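You operate a simulated robot arm through the tools that you are given. There is no shell and no other tool. Be economical: measure what you need, move in short steps, check, and stop when the job is done.

The job below is to be done with a simulated robot arm. You get a single attempt, and the scene is never put back.

TASK
Take the bottle labelled "blend" from the bench top above the lids drawer and leave it on the grey mat. Then put one of the small beakers from the bench top above the lids drawer on the top shelf of the steel shelving. Then take the deep green vial on the bench top above the lids drawer and put it away on the bench top beside the near oven. Then take the measuring cylinder on the bench top above the lids drawer and put it away on the bench top above the pads drawer. Then put one of the dropper bottles from the bench top above the lids drawer on the steel shield there. Then take the sample bottle marked "RN-7" from the bench top above the lids drawer and leave it on the right plate tray. Then take the blue-capped bottle on the bench top above the lids drawer and put it away on the top of the beige pump. Then fetch the pad from the bench top beside the near oven and set it on the top of the near oven. Then take the steel cone on the bench top beside the near oven and put it away on the black mat. Then put the mouse on the bench top beside the far oven away on the bench top with the keyboard. Then put the pink cartridge from the shelf under the gas panel on the top of the beige pump. Keep to this order. Set down upright: bottle, small beaker, deep green vial, measuring cylinder, dropper bottle, sample bottle, blue-capped bottle, steel cone.
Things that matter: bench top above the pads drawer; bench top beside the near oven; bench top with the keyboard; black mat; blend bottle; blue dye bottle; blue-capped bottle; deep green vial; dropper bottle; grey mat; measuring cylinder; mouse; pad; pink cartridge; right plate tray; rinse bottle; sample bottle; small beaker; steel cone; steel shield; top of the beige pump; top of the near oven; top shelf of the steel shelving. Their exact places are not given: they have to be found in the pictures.

Only the result counts: the job must be done as asked and must still hold three seconds after the hand-in. Knocking over, shifting, dropping, spilling or breaking anything else fails it. A push-on lid holds only when it is set on centred and level and pressed home; a screw cap is set on level and turned clockwise until tight.

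THE ROBOT
A 6-joint arm with a two-finger gripper on a trunk, on a base that drives. Base frame: it is fixed to the floor where the robot stands at the start and does not move with it; the origin is under the middle of the robot, x ahead of it, y to its left, z up; the surface under the hand at the start is at about z = 0.755. Lengths are in m, angles in rad, forces in N, time in s.
With the tool pointing down near the work surface it reaches from about 0.44 to 0.84 m from the robot's upright axis, wherever it stands. Its first joint turns from -2.897 to 2.897 rad. Places, roughly: bench top above the pads drawer [0.8, -1.5, 0.8]; bench top beside the near oven [0.8, -6.6, 0.8]; bench top with the keyboard [-3.4, -6.4, 0.8]; black mat (16x34 cm) [-3.08, -6.76, 0.76]; blend bottle, blue dye bottle, rinse bottle [1, 0.5, 0.75]; blue-capped bottle [1, 0.75, 0.75]; deep green vial [0.75, 0.75, 0.75]; dropper bottle [1, 0.5, 0.75]; grey mat (32x23 cm) [-3.18, -1, 0.76]; measuring cylinder [0.75, 0.75, 0.75]; mouse (11x6x4 cm) [0.6, -7.5, 0.8]; pad (6x6x3 cm) [0.7, -6.5, 0.8]; pink cartridge (4x4x15 cm) [1.2, -10, 0.8]; right plate tray (12x14 cm) [0.44, 0.42, 0.76]; sample bottle [1, 0.75, 0.75]; small beaker [1, 0.5, 0.75]; steel cone [0.5, -6.5, 0.75]; steel shield [1, 0.75, 0.75]; top of the beige pump (18x18 cm) [-3.34, -9.74, 0.96]; top of the near oven (16x12 cm) [0.44, -6.26, 1.24]; top shelf of the steel shelving [-3.7, 0.3, 1.5]. Payload 1.66 kg.
The tool frame sits at the grasp point between the pads (the TCP): z along the fingers, y along the line on which they close. The tips reach 0.016 m beyond it. Largest opening 0.111 m; the body of the gripper starts 0.104 m behind the TCP.
Orientation is told as [roll, pitch, yaw] about the base's x, y, z axes, in that order, counted from this pose: with the fingers straight down and closing along the base's y, the tool's x points along the base's -x, its y along +y and its z along -z.

THE INTERFACE
- The arm moves only by the tool apply_moves. Its argument "deltas" is a list of rows, each a list of 3 entries, a list of its own where there are three numbers: the shift along the base's x, y, z in m, then the turn, a rotation vector about the base's x, y, z in rad, then the opening, from 0 (shut) to 1 (fully open). In form: [[[tx, ty, tz], [ax, ay, az], hand], ...]. A call has 1 to 12 rows; each row shifts and turns the commanded pose from where the row before left it. Each row takes 0.2 s and may step no farther than 0.05 m and 0.15 rad from the row before; otherwise, or with a gripper value out of range, the whole call is refused. A pose out of reach is approached as far as the arm can. The call stops where the force on the tool passes 40 N (or 10 N more than at its start, if that is more) or the arm is blocked; 0.2 s more then pass. The fingers move at their own pace and stop on an object; they squeeze with about 32 N. The grip force told is the motor's: it shows also when the fingers shut on nothing. Time passes only in rows, and 0.2 s behind the last, so rows that do not move let the fingers close. The reply holds the time, the measured pose of the TCP, the force on the tool along the base axes, the opening and the grip force, in the units named above and with some noise, with the torque about the TCP (base axes, N m) and any sound that the robot's microphone picked up.
- Cameras (640 x 400 px; columns grow to the right, rows downward): "scene" is now at [0.03, 0.1654, 1.4937]; the picture's right is [-0.35, -0.94, 0.00], its down [-0.73, 0.28, -0.62] and it looks along [0.58, -0.22, -0.78] (base axes); focal length 246 px, centre (320, 200). "wrist" rides on the gripper at [0.07, 0.014, -0.143] in the tool frame; the picture's right is [-0.19, 0.98, 0.00], its down [-0.87, -0.17, -0.47] and it looks along [-0.46, -0.09, 0.88] (tool axes); focal length 230 px, centre (320, 200).
- grab_frame(camera): a new picture of that camera. It takes no simulated time.
- lift_body(by): slides the trunk up (or, below 0, down) by that many m; the arm and the scene camera ride with it, the base frame stays. It gives what a move gives, with no picture.
- steer(legs): drives the robot by 1 to 6 legs, each [ahead, left, turn to the left] in m, m and rad, along the robot's own axes; the way and the turn of a leg run together, so that a leg with both is an arc; at most 1.5 m and 3.142 rad a leg. The arm and the cameras ride along, it lands a little off, and it stops where it bumps. It gives what a move gives.
- pan_tilt(pan, tilt): turns the head with the scene camera to pan (to the left, within 2.094 rad either way) and tilt (down, from -0.506 to 1.204), counted from straight ahead of the robot. It gives what a move gives.
- measure_at(camera, pixels): there is no depth. For up to 12 entries [column, row, z] of the newest picture of that camera ("zoom" is the newest enlarged one), the place [x, y] in the base frame at which the ray of that pixel passes the height z, good to about 0.003 m, but the place of the scene camera against the robot may be out by one fixed shift of up to 0.025 m in any direction. It takes no simulated time.
- zoom(camera, box): a new picture of the part [left, top, right, bottom] of that camera's present view, enlarged. It takes no simulated time.
- finish_job(): hands the job in; it is judged then, once.

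Work in short steps. Measure before you move; look again where a grasp or a placing could have gone wrong, and mend it. You have 364 turns and 314 pictures in all, those below and enlarged ones among them. Open the gripper and draw the arm clear of the work before you hand the job in, unless the task says otherwise.

The tools are called after "Call:" as name(argument=value, ...) on one line, values as JSON. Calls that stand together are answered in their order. apply_moves: Moves the arm, as the interface text tells. Its arguments: {"type":"object","properties":{"deltas":{"type":"array","items":{"type":"array"}}},"required":["deltas"]} The other tools are called the same way: lift_body (by) slides the trunk up or down; steer (legs) drives the base; pan_tilt (pan, tilt) turns the head that bears the scene camera; grab_frame (camera) takes a picture; measure_at (camera, pixels) gives the place at which the rays of pixels pass given heights; zoom (camera, box) takes an enlarged picture of a part of a camera's view; finish_job () hands the job in.

At the start:

```text
time_s: 0.0
tool_pos: [0.3501, 0.2757, 1.0267]
tcp_rot: [0.0, 0.0, 0.001]
wrist_force: [0.8, 0.3, -0.2]
torque: [0.01, -0.01, -0.02]
grip_width: 0.1108
grip_force: 0.0
trunk travel left (down, up): [-0.1, 0.49]
robot x, y, heading: [-0.0029, -0.0008, -0.001]
head pan, tilt: [-0.36, 0.901]
```

scene: 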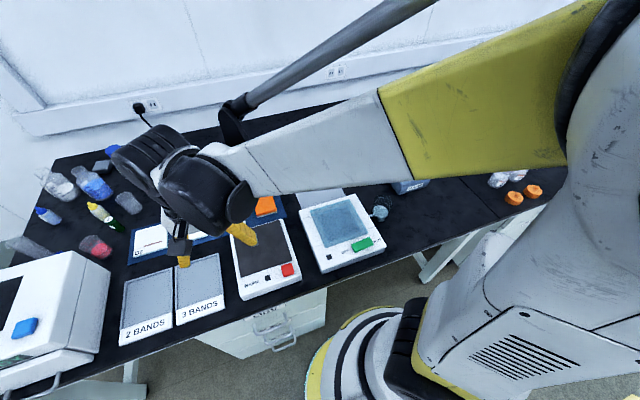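
wrist: 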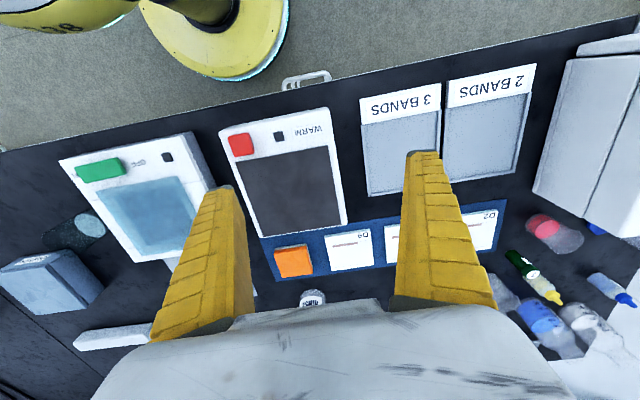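

The bench in front shows plate trays, bottles to the left; I pan the head to the left for a clear view of the bottles.

Call:
pan_tilt(pan=0.5, tilt=0.75)

Call:
grab_frame(camera="scene")

```text
time_s: 1.2
tool_pos: [0.3505, 0.2771, 1.0257]
tcp_rot: [0.001, -0.001, 0.0]
wrist_force: [0.2, -0.6, 0.5]
torque: [0.01, -0.03, -0.02]
grip_width: 0.1108
grip_force: 0.0
trunk travel left (down, up): [-0.1, 0.49]
robot x, y, heading: [0.0013, -0.0001, -0.001]
head pan, tilt: [0.499, 0.75]
```

```text
311 pictures are left
```

scene: 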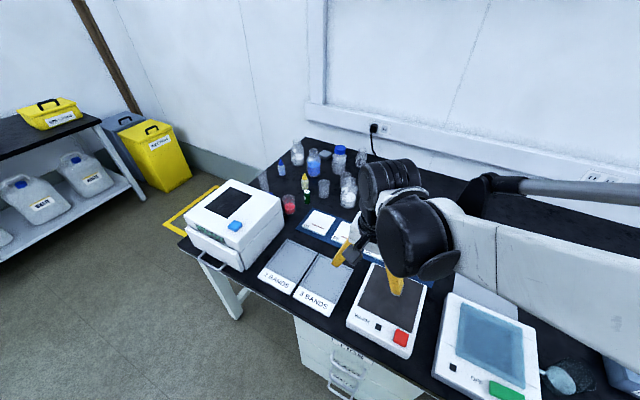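

Many bottles sit around columns 280-370, rows 140-220; I enlarge that.

Call:
zoom(camera="scene", box=[250, 130, 410, 230])

Call:
zoom(camera="wrist", box=[440, 180, 640, 380])

```text
4.00 times, centred on (330, 180) of scene
```

zoom: 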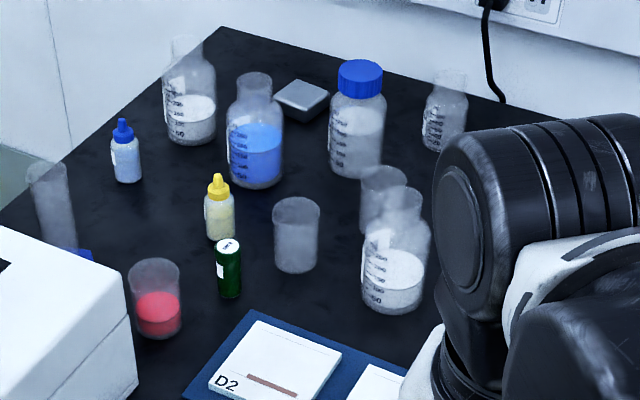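

```text
2.00 times, centred on (540, 280) of wrist
```

zoom: 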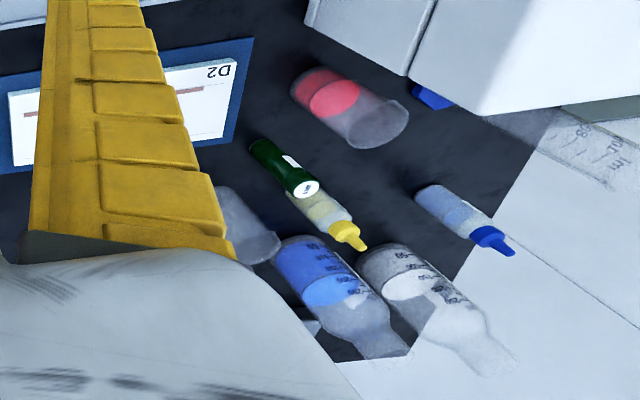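

I measure approximate base places of each object in the scene picture, at bench height.

Call:
measure_at(camera="scene", pixels=[[297.5, 164, 0.755], [314, 175, 0.755], [339, 172, 0.755], [361, 166.5, 0.755], [348, 205.5, 0.755], [324, 196.5, 0.755], [290, 211, 0.755], [307, 202.5, 0.755], [305, 188, 0.755], [282, 174.5, 0.755], [265, 191, 0.755], [326, 156, 0.755]])

Call:
measure_at(camera="wrist", pixels=[[535, 222, 0.755], [507, 254, 0.755], [525, 305, 0.755], [577, 312, 0.755], [584, 275, 0.755], [0, 152, 0.755], [640, 18, 0.755], [400, 140, 0.755]])

```text
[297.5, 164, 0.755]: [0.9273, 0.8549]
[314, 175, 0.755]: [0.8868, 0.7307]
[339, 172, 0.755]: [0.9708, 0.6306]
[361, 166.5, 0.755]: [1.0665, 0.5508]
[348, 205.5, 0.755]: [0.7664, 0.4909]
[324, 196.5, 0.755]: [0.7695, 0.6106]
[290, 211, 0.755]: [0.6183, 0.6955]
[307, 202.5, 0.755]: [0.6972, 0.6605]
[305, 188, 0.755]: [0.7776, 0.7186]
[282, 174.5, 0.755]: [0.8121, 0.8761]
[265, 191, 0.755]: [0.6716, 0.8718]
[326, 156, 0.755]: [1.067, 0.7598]
```

```text
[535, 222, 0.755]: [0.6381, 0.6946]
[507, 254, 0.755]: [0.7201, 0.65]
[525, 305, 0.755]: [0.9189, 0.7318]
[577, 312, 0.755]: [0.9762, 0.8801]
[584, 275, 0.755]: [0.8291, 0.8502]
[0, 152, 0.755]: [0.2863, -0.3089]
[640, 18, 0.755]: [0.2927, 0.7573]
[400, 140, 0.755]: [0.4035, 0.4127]
```

Scene reads about 2 cm short in x against the wrist. The arm hides part of the bench, so I swing it to the right and look again.

Call:
apply_moves(deltas=[[[0, -0.05, 0.02], [0, 0, 0], 1], [[0, -0.05, 0.02], [0, 0, 0], 1], [[0, -0.05, 0.02], [0, 0, 0], 1], [[0, -0.05, 0], [0, 0, 0], 1], [[0, -0.05, 0], [0, 0, 0], 1], [[0, -0.05, 0], [0, 0, 0], 1], [[0, -0.05, 0], [0, 0, 0], 1], [[0, -0.05, 0], [0, 0, 0], 1], [[0, -0.05, 0], [0, 0, 0], 1], [[0, -0.05, 0], [0, 0, 0], 1]])

Call:
pan_tilt(pan=0.4, tilt=0.6)

Call:
grab_frame(camera="scene")

Call:
grab_frame(camera="wrist")

```text
refused: row 1 steps farther than a row can; nothing moved
```

```text
time_s: 1.9
tool_pos: [0.35, 0.2771, 1.0262]
tcp_rot: [0.0, 0.0, -0.001]
wrist_force: [-0.4, 0.1, 0.6]
torque: [-0.01, 0.01, 0.03]
grip_width: 0.111
grip_force: 0.0
trunk travel left (down, up): [-0.1, 0.49]
robot x, y, heading: [0.0002, 0.0031, 0.004]
head pan, tilt: [0.4, 0.6]
```

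```text
308 pictures are left
```

scene: 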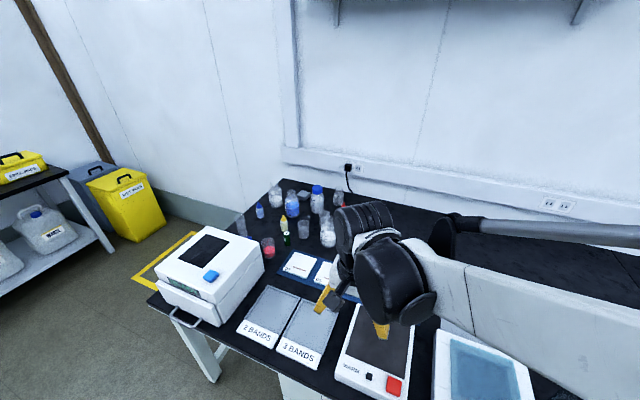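

```text
307 pictures are left
```

wrist: 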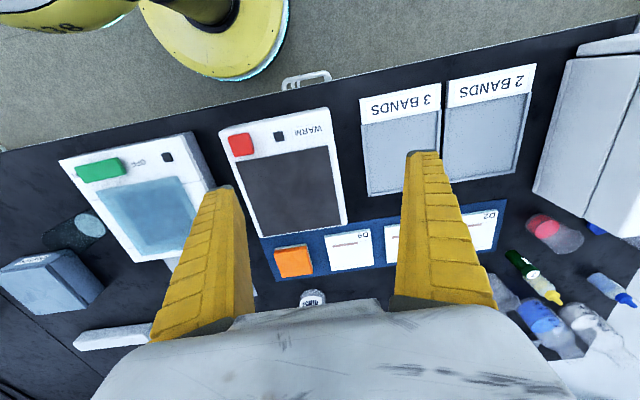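

Rows must stay within 5 cm total; I retry with smaller steps.

Call:
apply_moves(deltas=[[[0, -0.045, 0.02], [0, 0, 0], 1], [[0, -0.045, 0.02], [0, 0, 0], 1], [[0, -0.045, 0.02], [0, 0, 0], 1], [[0, -0.05, 0], [0, 0, 0], 1], [[0, -0.05, 0], [0, 0, 0], 1], [[0, -0.05, 0], [0, 0, 0], 1], [[0, -0.05, 0], [0, 0, 0], 1], [[0, -0.05, 0], [0, 0, 0], 1], [[0, -0.05, 0], [0, 0, 0], 1], [[0, -0.05, 0], [0, 0, 0], 1]])

Call:
grab_frame(camera="scene")

```text
time_s: 4.1
tool_pos: [0.3515, -0.2089, 1.0879]
tcp_rot: [-0.001, -0.001, -0.002]
wrist_force: [0.0, -0.8, 0.2]
torque: [0.01, 0.03, 0.01]
grip_width: 0.1107
grip_force: 0.1
trunk travel left (down, up): [-0.1, 0.49]
robot x, y, heading: [0.0037, -0.0013, 0.001]
head pan, tilt: [0.4, 0.6]
```

```text
306 pictures are left
```

scene: 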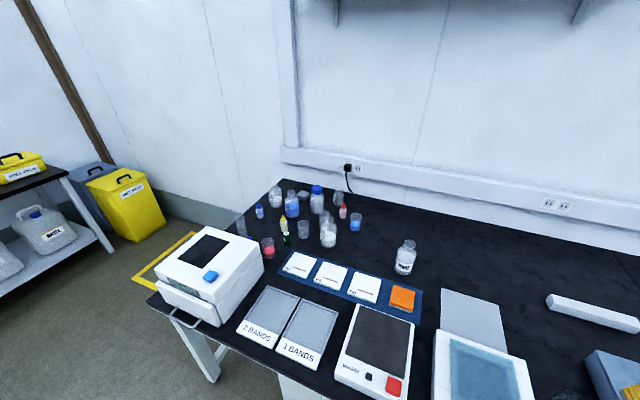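

Now visible; I enlarge the cluster from the left and the single bottle at (406,255).

Call:
zoom(camera="scene", box=[220, 175, 332, 245])

Call:
zoom(camera="scene", box=[310, 180, 430, 280])

```text
5.71 times, centred on (276, 210) of scene
```

zoom: 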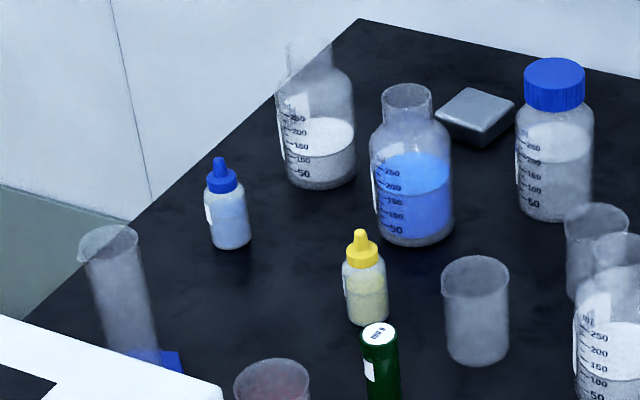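

```text
4.00 times, centred on (370, 230) of scene
```

zoom: 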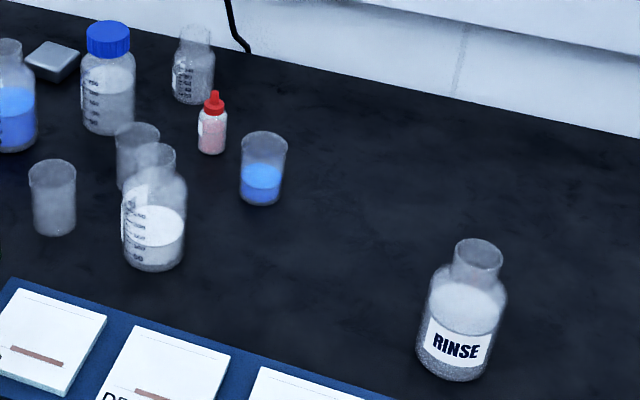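

Labels face left. I measure the bench's left end and the free floor to the left, to see whether I can stand there.

Call:
measure_at(camera="scene", pixels=[[283, 178, 0.755], [147, 297, 0.755], [133, 275, 0], [193, 232, 0], [132, 242, 0], [187, 200, 0], [50, 250, 0], [406, 270, 0.755], [314, 286, 0.755], [270, 257, 0.755], [230, 165, 0]])

Call:
pan_tilt(pan=1.4, tilt=0.5)

Call:
grab_frame(camera="scene")

```text
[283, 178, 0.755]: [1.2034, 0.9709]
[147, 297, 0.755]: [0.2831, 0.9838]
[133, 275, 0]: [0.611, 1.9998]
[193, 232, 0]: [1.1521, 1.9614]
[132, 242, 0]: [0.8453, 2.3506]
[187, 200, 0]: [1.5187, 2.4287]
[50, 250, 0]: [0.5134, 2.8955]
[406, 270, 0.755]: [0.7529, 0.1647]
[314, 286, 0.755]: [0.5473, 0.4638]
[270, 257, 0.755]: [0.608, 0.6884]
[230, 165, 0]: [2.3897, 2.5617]
```

```text
time_s: 5.3
tool_pos: [0.3501, -0.2065, 1.0885]
tcp_rot: [0.001, -0.001, 0.0]
wrist_force: [0.5, 0.6, -0.3]
torque: [0.02, -0.03, 0.0]
grip_width: 0.1109
grip_force: 0.1
trunk travel left (down, up): [-0.1, 0.49]
robot x, y, heading: [0.0037, 0.0007, -0.001]
head pan, tilt: [1.4, 0.499]
```

```text
303 pictures are left
```

scene: 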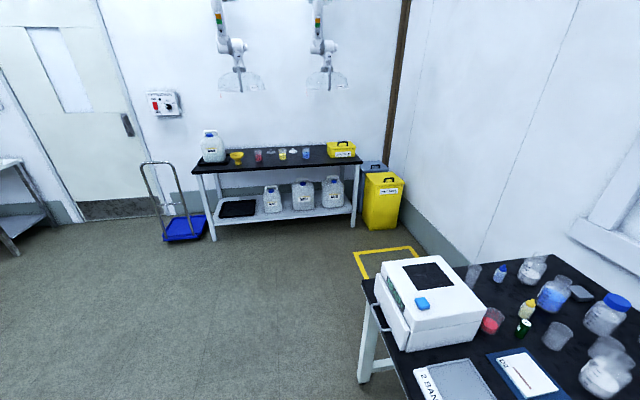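

Free floor to the left of the bench (end at y≈0.98). I back off, go around to the bench's left end, and face it, so labels face me.

Call:
steer(legs=[[-0.4, 0, 0], [0, 1.5, 0], [0, 0.1, -1.5708], [0, 1.15, 0]])

Call:
pan_tilt(pan=0.2, tilt=0.7)

Call:
grab_frame(camera="scene")

Call:
grab_frame(camera="wrist")

```text
time_s: 24.4
tool_pos: [0.624, 1.2051, 1.088]
tcp_rot: [0.0, 0.001, -1.585]
wrist_force: [0.0, -0.4, 0.1]
torque: [0.0, -0.01, -0.03]
grip_width: 0.1107
grip_force: 0.1
trunk travel left (down, up): [-0.1, 0.49]
robot x, y, heading: [0.8391, 1.553, -1.58]
head pan, tilt: [1.4, 0.499]
```

```text
time_s: 25.8
tool_pos: [0.6245, 1.2047, 1.0879]
tcp_rot: [0.0, 0.0, -1.584]
wrist_force: [0.3, 0.9, 0.4]
torque: [-0.01, -0.01, 0.03]
grip_width: 0.1109
grip_force: 0.0
trunk travel left (down, up): [-0.1, 0.49]
robot x, y, heading: [0.837, 1.5509, -1.583]
head pan, tilt: [0.201, 0.7]
```

```text
302 pictures are left
```

scene: 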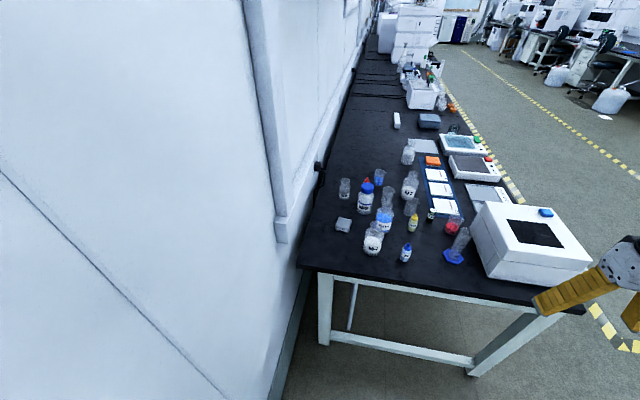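

```text
301 pictures are left
```

wrist: 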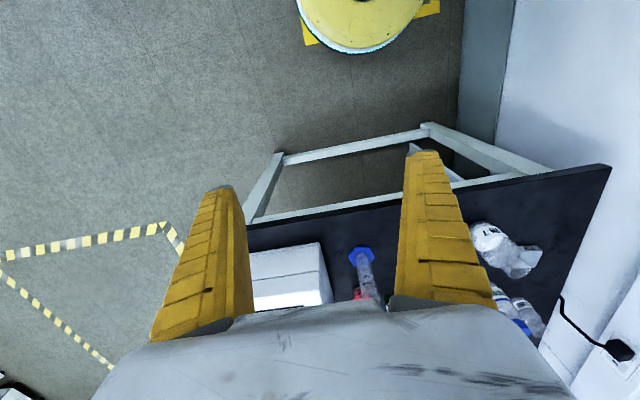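

Labels should now be legible; I enlarge the cluster.

Call:
zoom(camera="scene", box=[330, 160, 410, 265])

Call:
zoom(camera="scene", box=[390, 130, 490, 270])

```text
3.81 times, centred on (370, 212) of scene
```

zoom: 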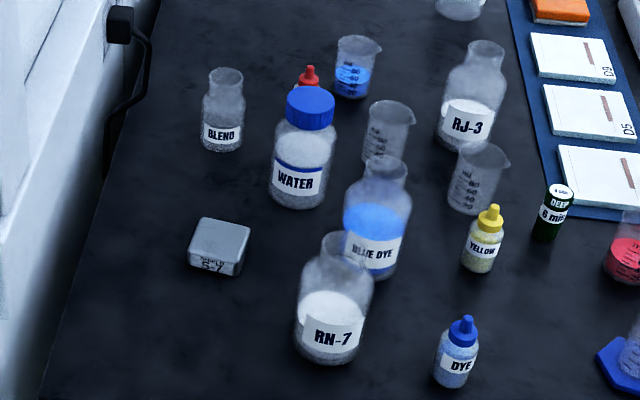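

```text
2.86 times, centred on (440, 200) of scene
```

zoom: 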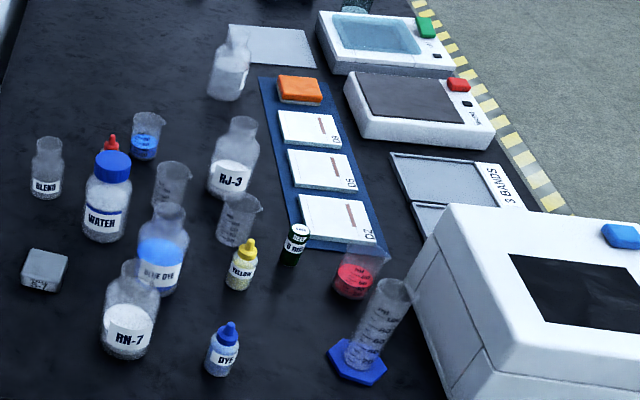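

Blend is the small bottle near the wall; RN-7 the near one; the shield is the S-7 block. I drive closer ahead toward the bench end.

Call:
steer(legs=[[0.23, 0, 0.0]])

Call:
pan_tilt(pan=0.1, tilt=0.9)

Call:
grab_frame(camera="scene")

```text
time_s: 27.5
tool_pos: [0.6198, 0.9753, 1.0884]
tcp_rot: [0.001, 0.0, -1.588]
wrist_force: [0.1, -0.4, -0.2]
torque: [-0.03, 0.02, 0.0]
grip_width: 0.111
grip_force: 0.0
trunk travel left (down, up): [-0.1, 0.49]
robot x, y, heading: [0.8317, 1.3239, -1.589]
head pan, tilt: [0.201, 0.7]
```

```text
time_s: 28.2
tool_pos: [0.6192, 0.9745, 1.0882]
tcp_rot: [-0.001, -0.001, -1.591]
wrist_force: [0.1, 0.5, -0.5]
torque: [0.0, -0.03, -0.02]
grip_width: 0.1109
grip_force: 0.1
trunk travel left (down, up): [-0.1, 0.49]
robot x, y, heading: [0.8318, 1.3195, -1.594]
head pan, tilt: [0.099, 0.901]
```

```text
298 pictures are left
```

scene: 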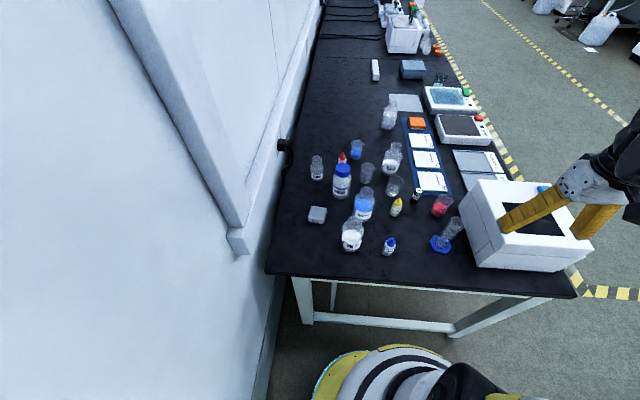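

I enlarge the work area so I can measure bases accurately.

Call:
zoom(camera="scene", box=[296, 130, 424, 260])

```text
3.08 times, centred on (360, 195) of scene
```

zoom: 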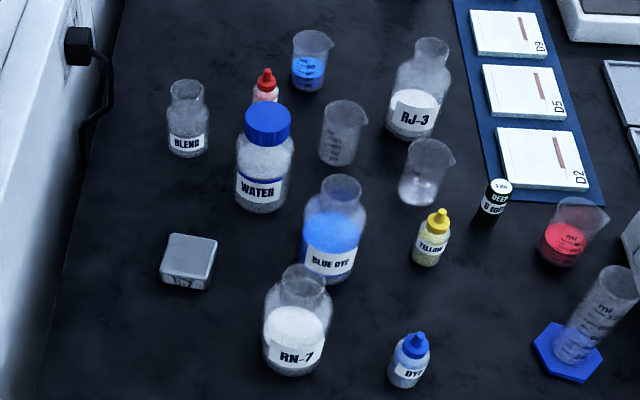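

I measure the base-centre of each object in the enlarged picture.

Call:
measure_at(camera="zoom", pixels=[[187, 146, 0.755], [187, 156, 0.755], [187, 88, 0.855], [264, 196, 0.755], [267, 120, 0.92], [328, 266, 0.755], [294, 358, 0.755], [408, 378, 0.755], [426, 258, 0.755], [420, 190, 0.755], [339, 157, 0.755], [186, 280, 0.755]])

Call:
measure_at(camera="zoom", pixels=[[484, 220, 0.755], [567, 353, 0.755], [410, 128, 0.755], [562, 258, 0.755], [305, 85, 0.755], [167, 130, 0.755], [208, 130, 0.755], [160, 275, 0.765], [218, 250, 0.78], [84, 45, 0.9]])

```text
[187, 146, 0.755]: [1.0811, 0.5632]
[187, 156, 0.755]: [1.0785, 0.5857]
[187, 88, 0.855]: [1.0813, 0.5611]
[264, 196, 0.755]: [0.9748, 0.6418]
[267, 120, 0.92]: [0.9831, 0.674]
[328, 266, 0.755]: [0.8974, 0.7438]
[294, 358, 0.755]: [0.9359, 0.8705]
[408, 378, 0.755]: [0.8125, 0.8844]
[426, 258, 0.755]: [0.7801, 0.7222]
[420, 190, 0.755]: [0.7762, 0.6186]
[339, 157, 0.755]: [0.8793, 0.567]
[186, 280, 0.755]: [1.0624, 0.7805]
```

```text
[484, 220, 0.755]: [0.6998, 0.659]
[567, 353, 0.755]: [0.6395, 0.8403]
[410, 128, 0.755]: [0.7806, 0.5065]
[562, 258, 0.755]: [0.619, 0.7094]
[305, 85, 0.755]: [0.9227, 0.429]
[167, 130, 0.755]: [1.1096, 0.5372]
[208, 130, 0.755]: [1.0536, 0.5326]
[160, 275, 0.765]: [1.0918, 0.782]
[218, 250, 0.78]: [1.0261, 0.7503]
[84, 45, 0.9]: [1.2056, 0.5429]
```

Blend stands near (1.10, 0.555) after correcting the shift. I nudge the base and then move the gripper to a viewpoint short of it at the present height.

Call:
steer(legs=[[0.04, 0.05, 0.0]])

Call:
apply_moves(deltas=[[[0.039, -0.02, 0], [0, 0, 0], 1], [[0.039, -0.02, 0], [0, 0, 0], 1], [[0.039, -0.02, 0], [0, 0, 0], 1], [[0.039, -0.02, 0], [0, 0, 0], 1], [[0.039, -0.02, 0], [0, 0, 0], 1], [[0.039, -0.02, 0], [0, 0, 0], 1], [[0.039, -0.02, 0], [0, 0, 0], 1], [[0.039, -0.02, 0], [0, 0, 0], 1], [[0.039, -0.02, 0], [0, 0, 0], 1], [[0.039, -0.02, 0], [0, 0, 0], 1], [[0.039, -0.02, 0], [0, 0, 0], 1]])

Call:
grab_frame(camera="wrist")

```text
time_s: 29.2
tool_pos: [0.6698, 0.935, 1.0884]
tcp_rot: [0.0, -0.003, -1.588]
wrist_force: [0.1, -0.4, -0.3]
torque: [0.02, 0.02, 0.03]
grip_width: 0.1112
grip_force: 0.0
trunk travel left (down, up): [-0.1, 0.49]
robot x, y, heading: [0.8806, 1.2826, -1.587]
head pan, tilt: [0.099, 0.901]
```

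```text
time_s: 31.6
tool_pos: [1.0974, 0.7124, 1.0877]
tcp_rot: [0.0, -0.001, -1.586]
wrist_force: [0.0, 0.4, -0.2]
torque: [0.02, -0.02, 0.01]
grip_width: 0.1108
grip_force: 0.0
trunk travel left (down, up): [-0.1, 0.49]
robot x, y, heading: [0.8823, 1.2815, -1.584]
head pan, tilt: [0.099, 0.901]
```

```text
296 pictures are left
```

wrist: 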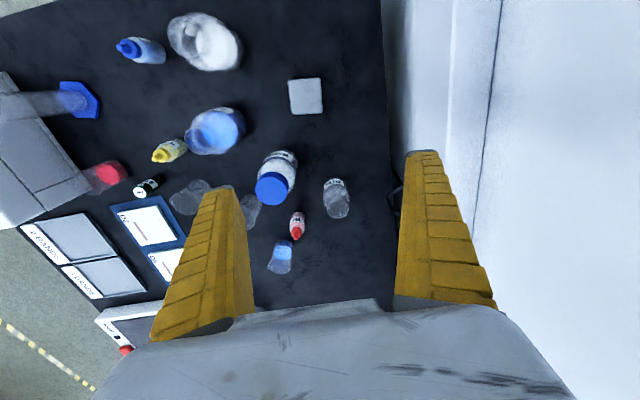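

The wrist view shows blend at (337,197). I enlarge it for measuring and also note the others.

Call:
zoom(camera="wrist", box=[240, 130, 400, 230])

```text
4.00 times, centred on (320, 180) of wrist
```

zoom: 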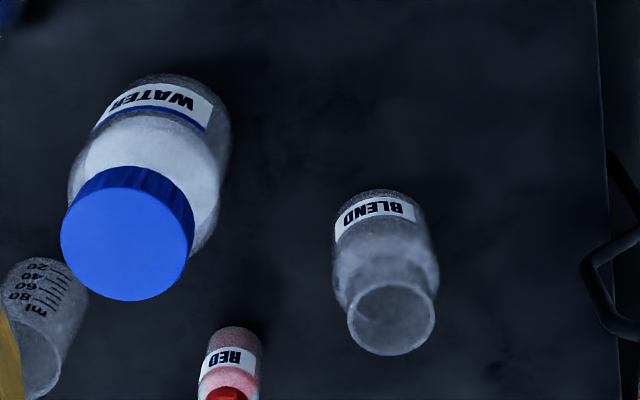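

I measure blend's base, its rim, the blue cap and the wall obstacles.

Call:
measure_at(camera="zoom", pixels=[[375, 190, 0.755], [376, 230, 0.755], [391, 318, 0.855], [391, 318, 0.845], [391, 318, 0.865], [348, 318, 0.855], [435, 318, 0.855], [128, 238, 0.92], [62, 238, 0.92], [195, 238, 0.92], [155, 75, 0.755], [600, 250, 0.755]])

Call:
measure_at(camera="wrist", pixels=[[289, 81, 0.775], [322, 80, 0.775], [325, 113, 0.775], [291, 116, 0.775], [205, 40, 0.755], [140, 50, 0.755], [72, 98, 0.755], [172, 150, 0.755], [147, 187, 0.755]])

```text
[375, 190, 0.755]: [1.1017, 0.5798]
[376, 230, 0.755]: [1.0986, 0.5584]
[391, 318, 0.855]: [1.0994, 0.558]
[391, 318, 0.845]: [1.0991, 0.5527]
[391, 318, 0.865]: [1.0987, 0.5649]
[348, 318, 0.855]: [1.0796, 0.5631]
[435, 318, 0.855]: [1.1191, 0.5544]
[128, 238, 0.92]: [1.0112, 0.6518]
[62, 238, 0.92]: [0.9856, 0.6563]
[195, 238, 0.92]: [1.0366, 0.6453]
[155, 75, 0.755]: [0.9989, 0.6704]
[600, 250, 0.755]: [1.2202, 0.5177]
```

```text
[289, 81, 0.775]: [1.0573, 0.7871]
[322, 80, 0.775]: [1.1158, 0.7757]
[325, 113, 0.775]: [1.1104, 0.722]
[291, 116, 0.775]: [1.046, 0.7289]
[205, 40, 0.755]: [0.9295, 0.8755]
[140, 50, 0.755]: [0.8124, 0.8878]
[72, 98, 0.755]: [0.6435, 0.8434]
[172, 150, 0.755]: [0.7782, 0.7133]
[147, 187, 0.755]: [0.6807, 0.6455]
```

Blend's centre is (1.099, 0.556), about 5 cm wide, 10 cm tall and apparently empty. I go above it and descend most of the way.

Call:
apply_moves(deltas=[[[0.0, -0.04, 0], [0, 0, 0], 0.75], [[0.0, -0.04, 0], [0, 0, 0], 0.75], [[0.001, -0.04, 0], [0, 0, 0.01], 0.75], [[0, -0.036, 0], [0, 0, 0], 0.75], [[0, 0, -0.045], [0, 0, 0], 0.75], [[0, 0, -0.045], [0, 0, 0], 0.75], [[0, 0, -0.045], [0, 0, 0], 0.75], [[0, 0, -0.045], [0, 0, 0], 0.75]])

Call:
grab_frame(camera="wrist")

Call:
grab_frame(camera="scene")

```text
time_s: 33.4
tool_pos: [1.1002, 0.5588, 0.9077]
tcp_rot: [-0.001, 0.001, -1.576]
wrist_force: [-0.2, 0.2, -0.6]
torque: [-0.02, 0.0, 0.01]
grip_width: 0.0844
grip_force: 0.3
trunk travel left (down, up): [-0.1, 0.49]
robot x, y, heading: [0.8786, 1.2859, -1.588]
head pan, tilt: [0.099, 0.901]
```

```text
294 pictures are left
```

wrist: 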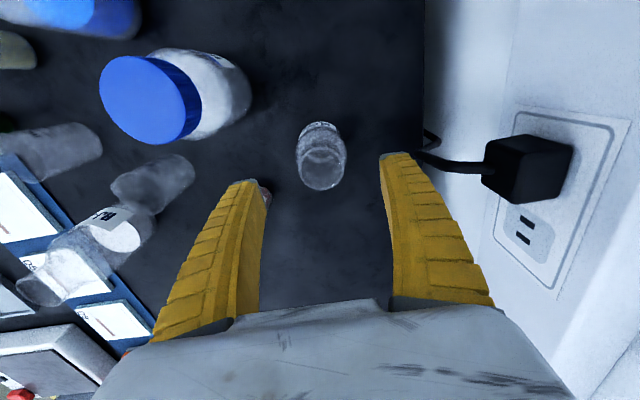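

```text
293 pictures are left
```

scene: 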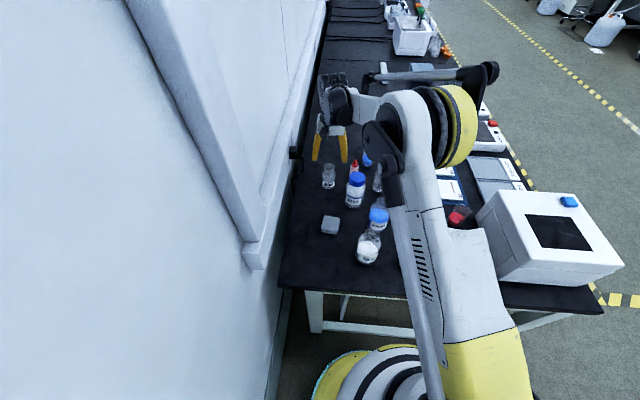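

Blend is centred between the fingers; red dropper is left of and beyond the left finger. I descend to z 0.80 and close gently.

Call:
apply_moves(deltas=[[[-0.001, -0.002, -0.036], [0, 0, 0], 0.68], [[0, 0, -0.036], [0, 0, 0], 0.68], [[0, 0, -0.035], [0, 0, 0], 0.68], [[0, 0, 0], [0, 0, 0], 0], [[0, 0, 0], [0, 0, 0], 0], [[0, 0, 0], [0, 0, 0], 0]])

```text
time_s: 34.8
tool_pos: [1.0991, 0.5562, 0.8026]
tcp_rot: [-0.001, -0.001, -1.575]
wrist_force: [-0.2, -0.6, 4.0]
torque: [0.17, 0.01, 0.0]
grip_width: 0.051
grip_force: 32.3
trunk travel left (down, up): [-0.1, 0.49]
robot x, y, heading: [0.8801, 1.2802, -1.587]
head pan, tilt: [0.099, 0.901]
```

Gripped (5.1 cm). I lift it straight up and draw it back towards the robot.

Call:
apply_moves(deltas=[[[0, 0, 0.02], [0, 0, 0], 0], [[0, 0, 0.045], [0, 0, 0], 0], [[0, 0, 0.045], [0, 0, 0], 0], [[0, 0, 0.045], [0, 0, 0], 0], [[0, 0, 0.045], [0, 0, 0], 0], [[0, 0, 0.045], [0, 0, 0], 0], [[0, 0, 0.045], [0, 0, 0], 0]])

Call:
apply_moves(deltas=[[[-0.025, 0.04, 0], [0, 0, 0], 0], [[-0.025, 0.04, 0], [0, 0, 0], 0], [[-0.025, 0.04, 0], [0, 0, 0], 0], [[-0.025, 0.04, 0], [0, 0, 0], 0], [[-0.025, 0.04, 0], [0, 0, 0], 0], [[-0.025, 0.04, 0], [0, 0, 0], 0], [[-0.025, 0.04, 0], [0, 0, 0], 0], [[-0.025, 0.03, 0], [0, 0, 0], 0]])

Call:
grab_frame(camera="wrist")

```text
time_s: 36.4
tool_pos: [1.0974, 0.5549, 1.0878]
tcp_rot: [0.0, 0.0, -1.576]
wrist_force: [-0.3, -0.2, -0.8]
torque: [-0.01, -0.02, 0.01]
grip_width: 0.0508
grip_force: 31.8
trunk travel left (down, up): [-0.1, 0.49]
robot x, y, heading: [0.882, 1.2847, -1.589]
head pan, tilt: [0.099, 0.901]
```

```text
time_s: 38.2
tool_pos: [0.8972, 0.8691, 1.0914]
tcp_rot: [0.0, -0.001, -1.576]
wrist_force: [-0.4, 0.1, -0.9]
torque: [-0.03, 0.01, 0.0]
grip_width: 0.0503
grip_force: 32.1
trunk travel left (down, up): [-0.1, 0.49]
robot x, y, heading: [0.8831, 1.282, -1.582]
head pan, tilt: [0.099, 0.901]
```

```text
292 pictures are left
```

wrist: 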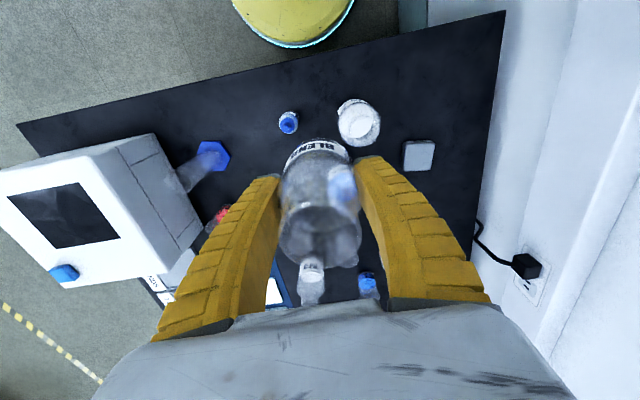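

Bottle is secure. I drive around to the opposite row, facing it at y≈-1, keeping well back.

Call:
steer(legs=[[-0.25, 0, 0], [0, -1.3, 0], [0, -1.0, 0], [0, 0, -1.557], [0, 1.5, 0], [0, 1.0, 0]])

Call:
pan_tilt(pan=0.0, tilt=0.5)

Call:
grab_frame(camera="scene")

```text
time_s: 66.5
tool_pos: [-1.802, -0.9439, 1.092]
tcp_rot: [-0.001, 0.0, -3.107]
wrist_force: [0.1, -0.7, -1.6]
torque: [0.02, -0.01, -0.01]
grip_width: 0.0502
grip_force: 31.9
trunk travel left (down, up): [-0.1, 0.49]
robot x, y, heading: [-1.3899, -0.9106, -3.116]
head pan, tilt: [0.099, 0.901]
```

```text
time_s: 67.3
tool_pos: [-1.8032, -0.9434, 1.0908]
tcp_rot: [0.0, 0.001, -3.11]
wrist_force: [0.6, 0.2, -1.5]
torque: [-0.06, 0.02, 0.0]
grip_width: 0.0503
grip_force: 32.2
trunk travel left (down, up): [-0.1, 0.49]
robot x, y, heading: [-1.3903, -0.9063, -3.114]
head pan, tilt: [0.0, 0.499]
```

```text
291 pictures are left
```

scene: 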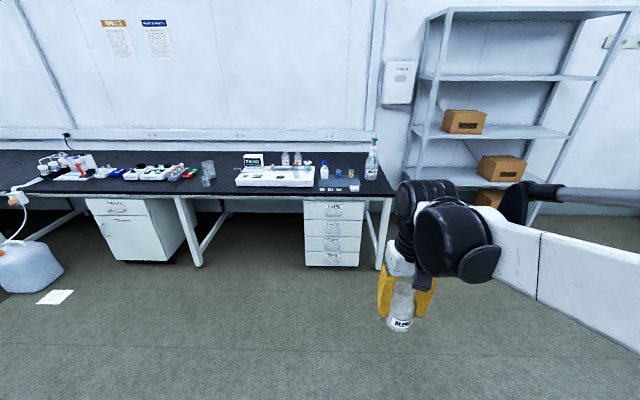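

The bench with drawers is ahead; I zoom on the things there to identify the grey mat.

Call:
zoom(camera="scene", box=[190, 130, 400, 220])

Call:
measure_at(camera="scene", pixels=[[340, 186, 0.755], [275, 180, 0.755], [390, 195, 0.755], [200, 196, 0.755], [440, 75, 1.5], [580, 75, 1.5], [440, 135, 1.2], [440, 10, 1.9], [600, 10, 1.9]])

```text
3.05 times, centred on (295, 175) of scene
```

zoom: 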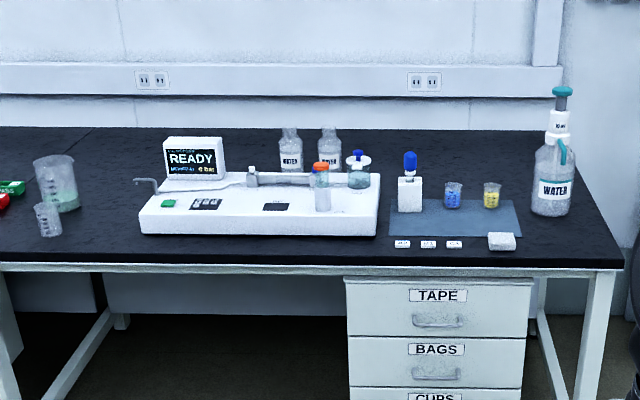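

```text
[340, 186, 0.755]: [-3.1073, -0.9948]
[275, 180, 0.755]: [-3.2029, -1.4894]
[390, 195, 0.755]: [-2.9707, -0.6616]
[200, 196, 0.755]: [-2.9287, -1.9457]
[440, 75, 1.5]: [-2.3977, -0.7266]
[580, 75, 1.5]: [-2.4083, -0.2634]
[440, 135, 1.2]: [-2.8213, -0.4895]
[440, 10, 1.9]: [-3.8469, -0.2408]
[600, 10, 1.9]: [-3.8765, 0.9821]
```

The grey mat is the translucent rectangle with cups near (-3.18,-1). I drive closer and look.

Call:
steer(legs=[[1.05, 0.05, -0.03]])

Call:
pan_tilt(pan=0.1, tilt=0.9)

Call:
grab_frame(camera="scene")

Call:
grab_frame(camera="wrist")

```text
time_s: 72.8
tool_pos: [-2.8557, -0.976, 1.0906]
tcp_rot: [-0.001, 0.001, 3.129]
wrist_force: [-0.4, 0.1, -1.5]
torque: [-0.03, 0.02, 0.0]
grip_width: 0.0503
grip_force: 32.1
trunk travel left (down, up): [-0.1, 0.49]
robot x, y, heading: [-2.4403, -0.9618, 3.12]
head pan, tilt: [0.0, 0.499]
```

```text
time_s: 73.6
tool_pos: [-2.8567, -0.9764, 1.0914]
tcp_rot: [0.001, -0.001, 3.129]
wrist_force: [0.3, -0.5, -1.1]
torque: [-0.01, 0.05, 0.02]
grip_width: 0.0506
grip_force: 31.9
trunk travel left (down, up): [-0.1, 0.49]
robot x, y, heading: [-2.4405, -0.9652, 3.119]
head pan, tilt: [0.099, 0.901]
```

```text
289 pictures are left
```

scene: 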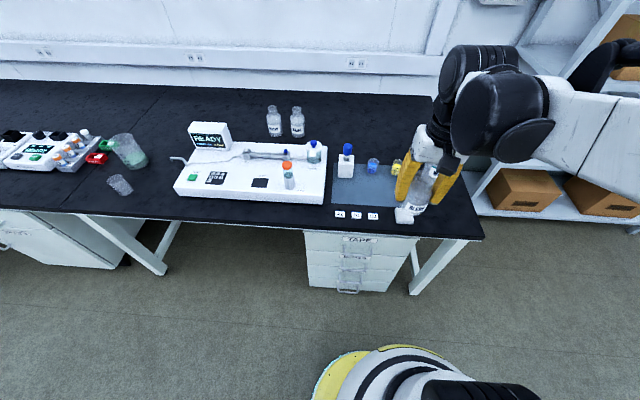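

```text
288 pictures are left
```

wrist: 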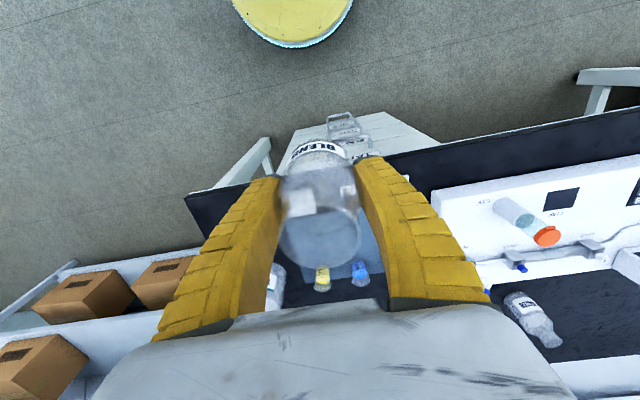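

I enlarge the mat and measure it in the scene view.

Call:
zoom(camera="scene", box=[320, 130, 480, 230])

Call:
measure_at(camera="scene", pixels=[[332, 205, 0.757], [335, 167, 0.757], [405, 207, 0.757], [373, 171, 0.757], [397, 173, 0.757], [346, 176, 0.757], [370, 190, 0.757], [480, 236, 0.755], [330, 222, 0.755]])

Call:
measure_at(camera="wrist", pixels=[[322, 265, 0.757], [358, 262, 0.757], [187, 198, 0.755], [432, 150, 0.755], [640, 110, 0.755], [360, 225, 0.757]])

```text
4.00 times, centred on (400, 180) of scene
```

zoom: 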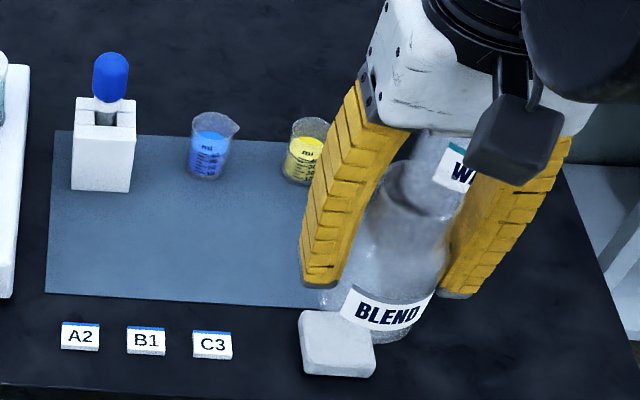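

```text
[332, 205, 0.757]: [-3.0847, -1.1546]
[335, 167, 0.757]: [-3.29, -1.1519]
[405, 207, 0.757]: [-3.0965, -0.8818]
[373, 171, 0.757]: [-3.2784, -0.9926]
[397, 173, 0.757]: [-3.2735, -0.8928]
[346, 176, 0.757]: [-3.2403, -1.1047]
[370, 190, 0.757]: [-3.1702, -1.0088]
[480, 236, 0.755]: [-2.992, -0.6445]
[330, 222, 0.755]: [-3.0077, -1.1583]
```

```text
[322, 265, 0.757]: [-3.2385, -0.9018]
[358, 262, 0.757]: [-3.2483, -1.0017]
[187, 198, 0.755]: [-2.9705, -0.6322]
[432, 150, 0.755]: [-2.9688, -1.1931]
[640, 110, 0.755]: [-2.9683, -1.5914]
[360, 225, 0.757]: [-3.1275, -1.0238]
```

Scene→true shift is about (+0.022,-0.008). I'll place blend at (-3.13,-1.0) on the mat's free front part; first drive slightly closer and move above.

Call:
steer(legs=[[0.07, 0.0, 0.0]])

Call:
apply_moves(deltas=[[[-0.04, -0.005, 0], [0, 0, 0], 0], [[-0.04, -0.005, 0], [0, 0, 0], 0], [[-0.04, -0.005, 0], [0, 0, 0], 0], [[-0.04, -0.005, 0], [0, 0, 0], 0], [[-0.04, -0.005, 0], [0, 0, 0], 0], [[0, 0, -0.04], [0, 0, 0], 0], [[0, 0, -0.04], [0, 0, 0], 0], [[0, 0, -0.04], [0, 0, 0], 0], [[0, 0, -0.04], [0, 0, 0], 0]])

Call:
grab_frame(camera="wrist")

Call:
zoom(camera="scene", box=[280, 100, 440, 240])

```text
time_s: 74.6
tool_pos: [-2.9263, -0.9747, 1.0916]
tcp_rot: [-0.001, 0.0, 3.131]
wrist_force: [-0.5, -0.2, -0.8]
torque: [0.01, 0.01, 0.0]
grip_width: 0.0504
grip_force: 31.9
trunk travel left (down, up): [-0.1, 0.49]
robot x, y, heading: [-2.51, -0.961, 3.118]
head pan, tilt: [0.099, 0.901]
```

```text
time_s: 76.6
tool_pos: [-3.1259, -0.9993, 0.9296]
tcp_rot: [0.0, -0.001, 3.13]
wrist_force: [0.4, -0.2, -1.0]
torque: [0.03, 0.0, 0.0]
grip_width: 0.0504
grip_force: 31.8
trunk travel left (down, up): [-0.1, 0.49]
robot x, y, heading: [-2.5056, -0.9608, 3.116]
head pan, tilt: [0.099, 0.901]
```

```text
286 pictures are left
```

wrist: 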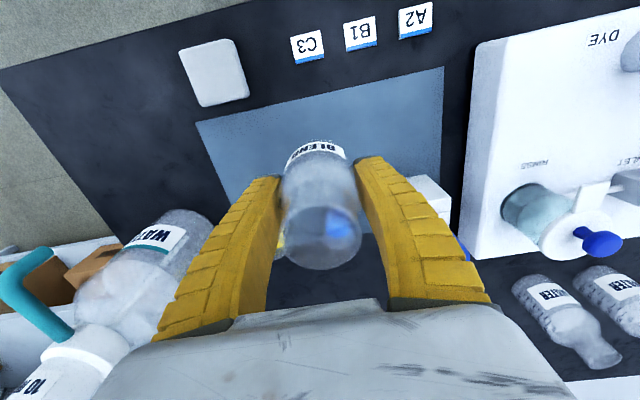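

```text
2.86 times, centred on (360, 170) of scene
```

zoom: 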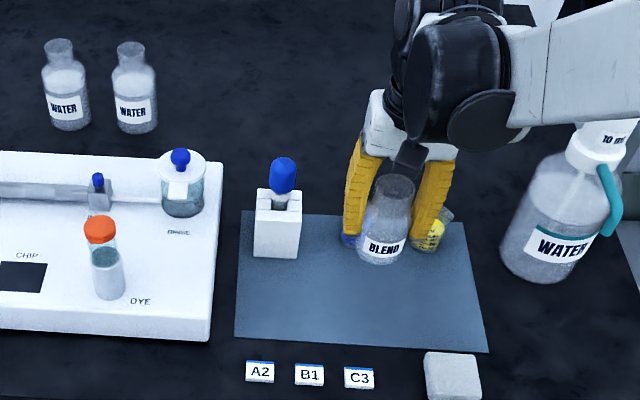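

I check the mat's corners from the wrist view before lowering.

Call:
measure_at(camera="wrist", pixels=[[198, 122, 0.757], [443, 68, 0.757], [285, 240, 0.757], [442, 180, 0.757], [335, 228, 0.815], [220, 75, 0.757], [182, 225, 0.757]])

```text
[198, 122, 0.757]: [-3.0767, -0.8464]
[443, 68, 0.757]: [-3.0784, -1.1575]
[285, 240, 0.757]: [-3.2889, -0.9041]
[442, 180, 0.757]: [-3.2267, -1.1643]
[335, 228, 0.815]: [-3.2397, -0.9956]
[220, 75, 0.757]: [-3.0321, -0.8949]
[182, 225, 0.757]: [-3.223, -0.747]
```

Bottle footprint lies well within the mat. I lower slowly to contact.

Call:
apply_moves(deltas=[[[-0.008, 0, -0.04], [0, 0, 0], 0], [[0, 0, -0.04], [0, 0, 0], 0], [[0, 0, -0.03], [0, 0, 0], 0], [[0, 0, -0.008], [0, 0, 0], 0], [[0, 0, -0.004], [0, 0, 0], 0], [[0, 0, 0], [0, 0, 0], 0]])

```text
time_s: 78.0
tool_pos: [-3.1341, -1.0001, 0.8089]
tcp_rot: [0.0, 0.001, 3.13]
wrist_force: [-0.1, 0.6, -1.1]
torque: [-0.02, -0.01, -0.02]
grip_width: 0.0503
grip_force: 31.7
trunk travel left (down, up): [-0.1, 0.49]
robot x, y, heading: [-2.5104, -0.9629, 3.117]
head pan, tilt: [0.099, 0.901]
```

No contact yet; I inch down 2 mm at a time.

Call:
apply_moves(deltas=[[[0, 0, -0.002], [0, 0, 0], 0], [[0, 0, -0.001], [0, 0, 0], 0]])

```text
time_s: 78.6
tool_pos: [-3.1328, -1.0001, 0.8057]
tcp_rot: [-0.002, -0.001, 3.13]
wrist_force: [-0.1, 0.5, -0.7]
torque: [0.03, -0.01, -0.01]
grip_width: 0.0503
grip_force: 31.7
trunk travel left (down, up): [-0.1, 0.49]
robot x, y, heading: [-2.5146, -0.9624, 3.118]
head pan, tilt: [0.099, 0.901]
```

Call:
apply_moves(deltas=[[[0, 0, -0.001], [0, 0, 0], 0], [[0, 0, -0.001], [0, 0, 0], 0], [[0, 0, -0.001], [0, 0, 0], 0]])

```text
time_s: 79.4
tool_pos: [-3.1337, -0.9993, 0.8035]
tcp_rot: [-0.001, -0.002, 3.127]
wrist_force: [-5.3, 1.9, 14.3]
torque: [-0.02, -0.1, 0.0]
grip_width: 0.0506
grip_force: 31.8
trunk travel left (down, up): [-0.1, 0.49]
robot x, y, heading: [-2.5118, -0.9653, 3.122]
head pan, tilt: [0.099, 0.901]
```

Contact felt (14 N). I open, then lift away.

Call:
apply_moves(deltas=[[[0, 0, 0], [0, 0, 0], 0.7], [[0, 0, 0], [0, 0, 0], 0.7], [[0, 0, 0.03], [0, 0, 0], 0.75], [[0, 0, 0.045], [0, 0, 0], 0.75], [[0, 0, 0.045], [0, 0, 0], 0.75], [[0, 0, 0.045], [0, 0, 0], 0.75], [[0, 0, 0.045], [0, 0, 0], 0.75], [[0.05, 0, 0.0], [0, 0, 0], 0.75], [[0.05, 0, 0.0], [0, 0, 0], 0.75], [[0.05, 0, 0.0], [0, 0, 0], 0.75]])

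Call:
zoom(camera="scene", box=[280, 100, 440, 240])

```text
time_s: 81.6
tool_pos: [-2.9813, -0.9991, 1.0112]
tcp_rot: [-0.001, 0.0, 3.129]
wrist_force: [0.1, -0.1, 0.0]
torque: [-0.02, 0.0, 0.0]
grip_width: 0.0844
grip_force: 0.7
trunk travel left (down, up): [-0.1, 0.49]
robot x, y, heading: [-2.5089, -0.9629, 3.122]
head pan, tilt: [0.099, 0.901]
```

```text
2.86 times, centred on (360, 170) of scene
```

zoom: 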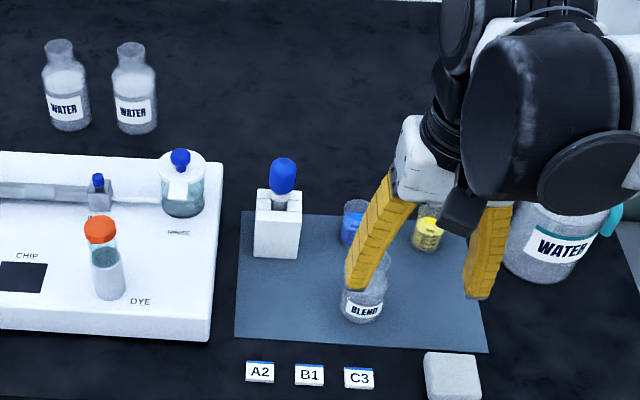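

Blend stands on the mat. While here I look to the right at the shelving.

Call:
steer(legs=[[-1.1, 0.0, 0.0]])

Call:
pan_tilt(pan=-0.6, tilt=0.1)

Call:
grab_frame(camera="scene")

```text
time_s: 87.3
tool_pos: [-1.8757, -1.0241, 1.0103]
tcp_rot: [0.002, 0.001, 3.136]
wrist_force: [0.5, 0.0, 0.4]
torque: [0.03, -0.03, -0.02]
grip_width: 0.0844
grip_force: 0.4
trunk travel left (down, up): [-0.1, 0.49]
robot x, y, heading: [-1.4014, -0.9831, 3.124]
head pan, tilt: [0.099, 0.901]
```

```text
time_s: 88.4
tool_pos: [-1.8746, -1.0247, 1.0107]
tcp_rot: [0.0, 0.001, 3.138]
wrist_force: [0.5, 0.5, 0.2]
torque: [-0.02, 0.03, 0.0]
grip_width: 0.0847
grip_force: 0.8
trunk travel left (down, up): [-0.1, 0.49]
robot x, y, heading: [-1.4014, -0.9833, 3.122]
head pan, tilt: [-0.6, 0.099]
```

```text
283 pictures are left
```

scene: 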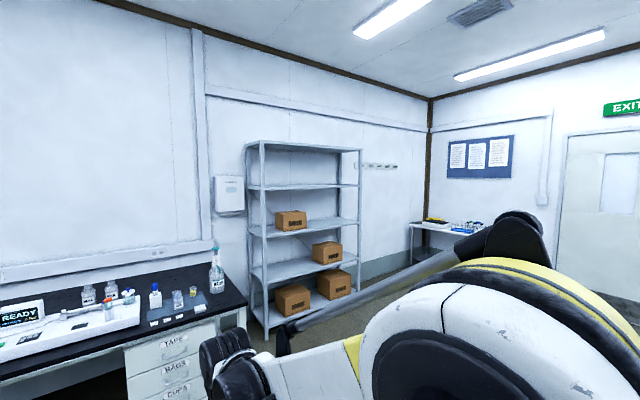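

I enlarge the shelving to judge level heights.

Call:
zoom(camera="scene", box=[200, 120, 400, 350])

Call:
measure_at(camera="scene", pixels=[[267, 340, 0.0], [262, 143, 1.8], [262, 143, 1.75], [264, 188, 1.4], [264, 188, 1.45], [264, 188, 1.38], [360, 305, 0.0], [358, 150, 1.75], [246, 310, 0]])

```text
1.74 times, centred on (300, 235) of scene
```

zoom: 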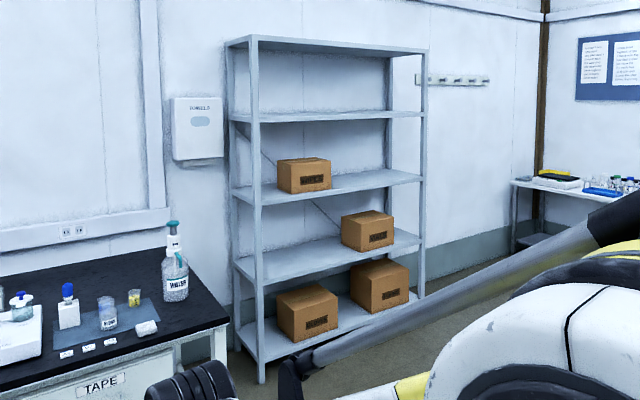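

```text
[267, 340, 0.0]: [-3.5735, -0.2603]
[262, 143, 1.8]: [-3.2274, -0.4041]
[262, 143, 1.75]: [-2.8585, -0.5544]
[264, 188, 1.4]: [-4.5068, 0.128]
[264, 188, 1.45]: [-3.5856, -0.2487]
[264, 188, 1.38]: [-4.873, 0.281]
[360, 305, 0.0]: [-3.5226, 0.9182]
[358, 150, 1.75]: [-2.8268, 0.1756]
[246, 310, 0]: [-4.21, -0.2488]
```

The shelf level at z≈1.45 matches the stated 1.5, so the fourth board is the target. To place there I'll hold the beaker with a tilted tool, grasping it from the bench front. I drive back facing the first bench.

Call:
steer(legs=[[0, 0, -3.122], [0, 1.5, 0], [1.25, 0, 0]])

Call:
pan_tilt(pan=0.2, tilt=0.8)

Call:
grab_frame(camera="scene")

```text
time_s: 109.3
tool_pos: [0.3728, 0.551, 1.0104]
tcp_rot: [0.0, 0.001, -0.019]
wrist_force: [-0.3, 0.3, -0.2]
torque: [0.01, 0.03, 0.02]
grip_width: 0.0846
grip_force: 1.1
trunk travel left (down, up): [-0.1, 0.49]
robot x, y, heading: [-0.0992, 0.5143, -0.026]
head pan, tilt: [-0.6, 0.099]
```

```text
time_s: 110.5
tool_pos: [0.3733, 0.5518, 1.0102]
tcp_rot: [0.0, 0.002, -0.017]
wrist_force: [-0.4, 0.5, 0.5]
torque: [0.0, 0.01, -0.01]
grip_width: 0.0846
grip_force: 0.5
trunk travel left (down, up): [-0.1, 0.49]
robot x, y, heading: [-0.0984, 0.5171, -0.025]
head pan, tilt: [0.201, 0.799]
```

```text
281 pictures are left
```

scene: 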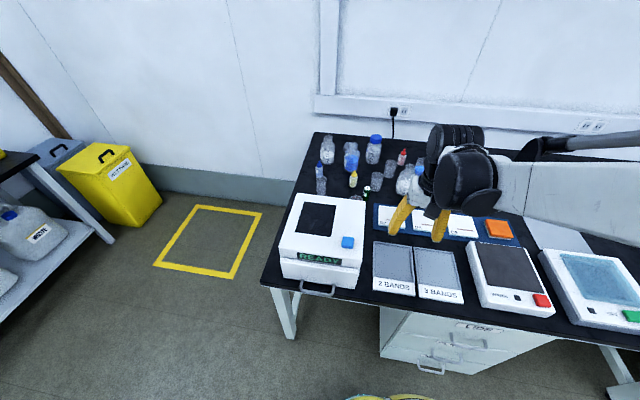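

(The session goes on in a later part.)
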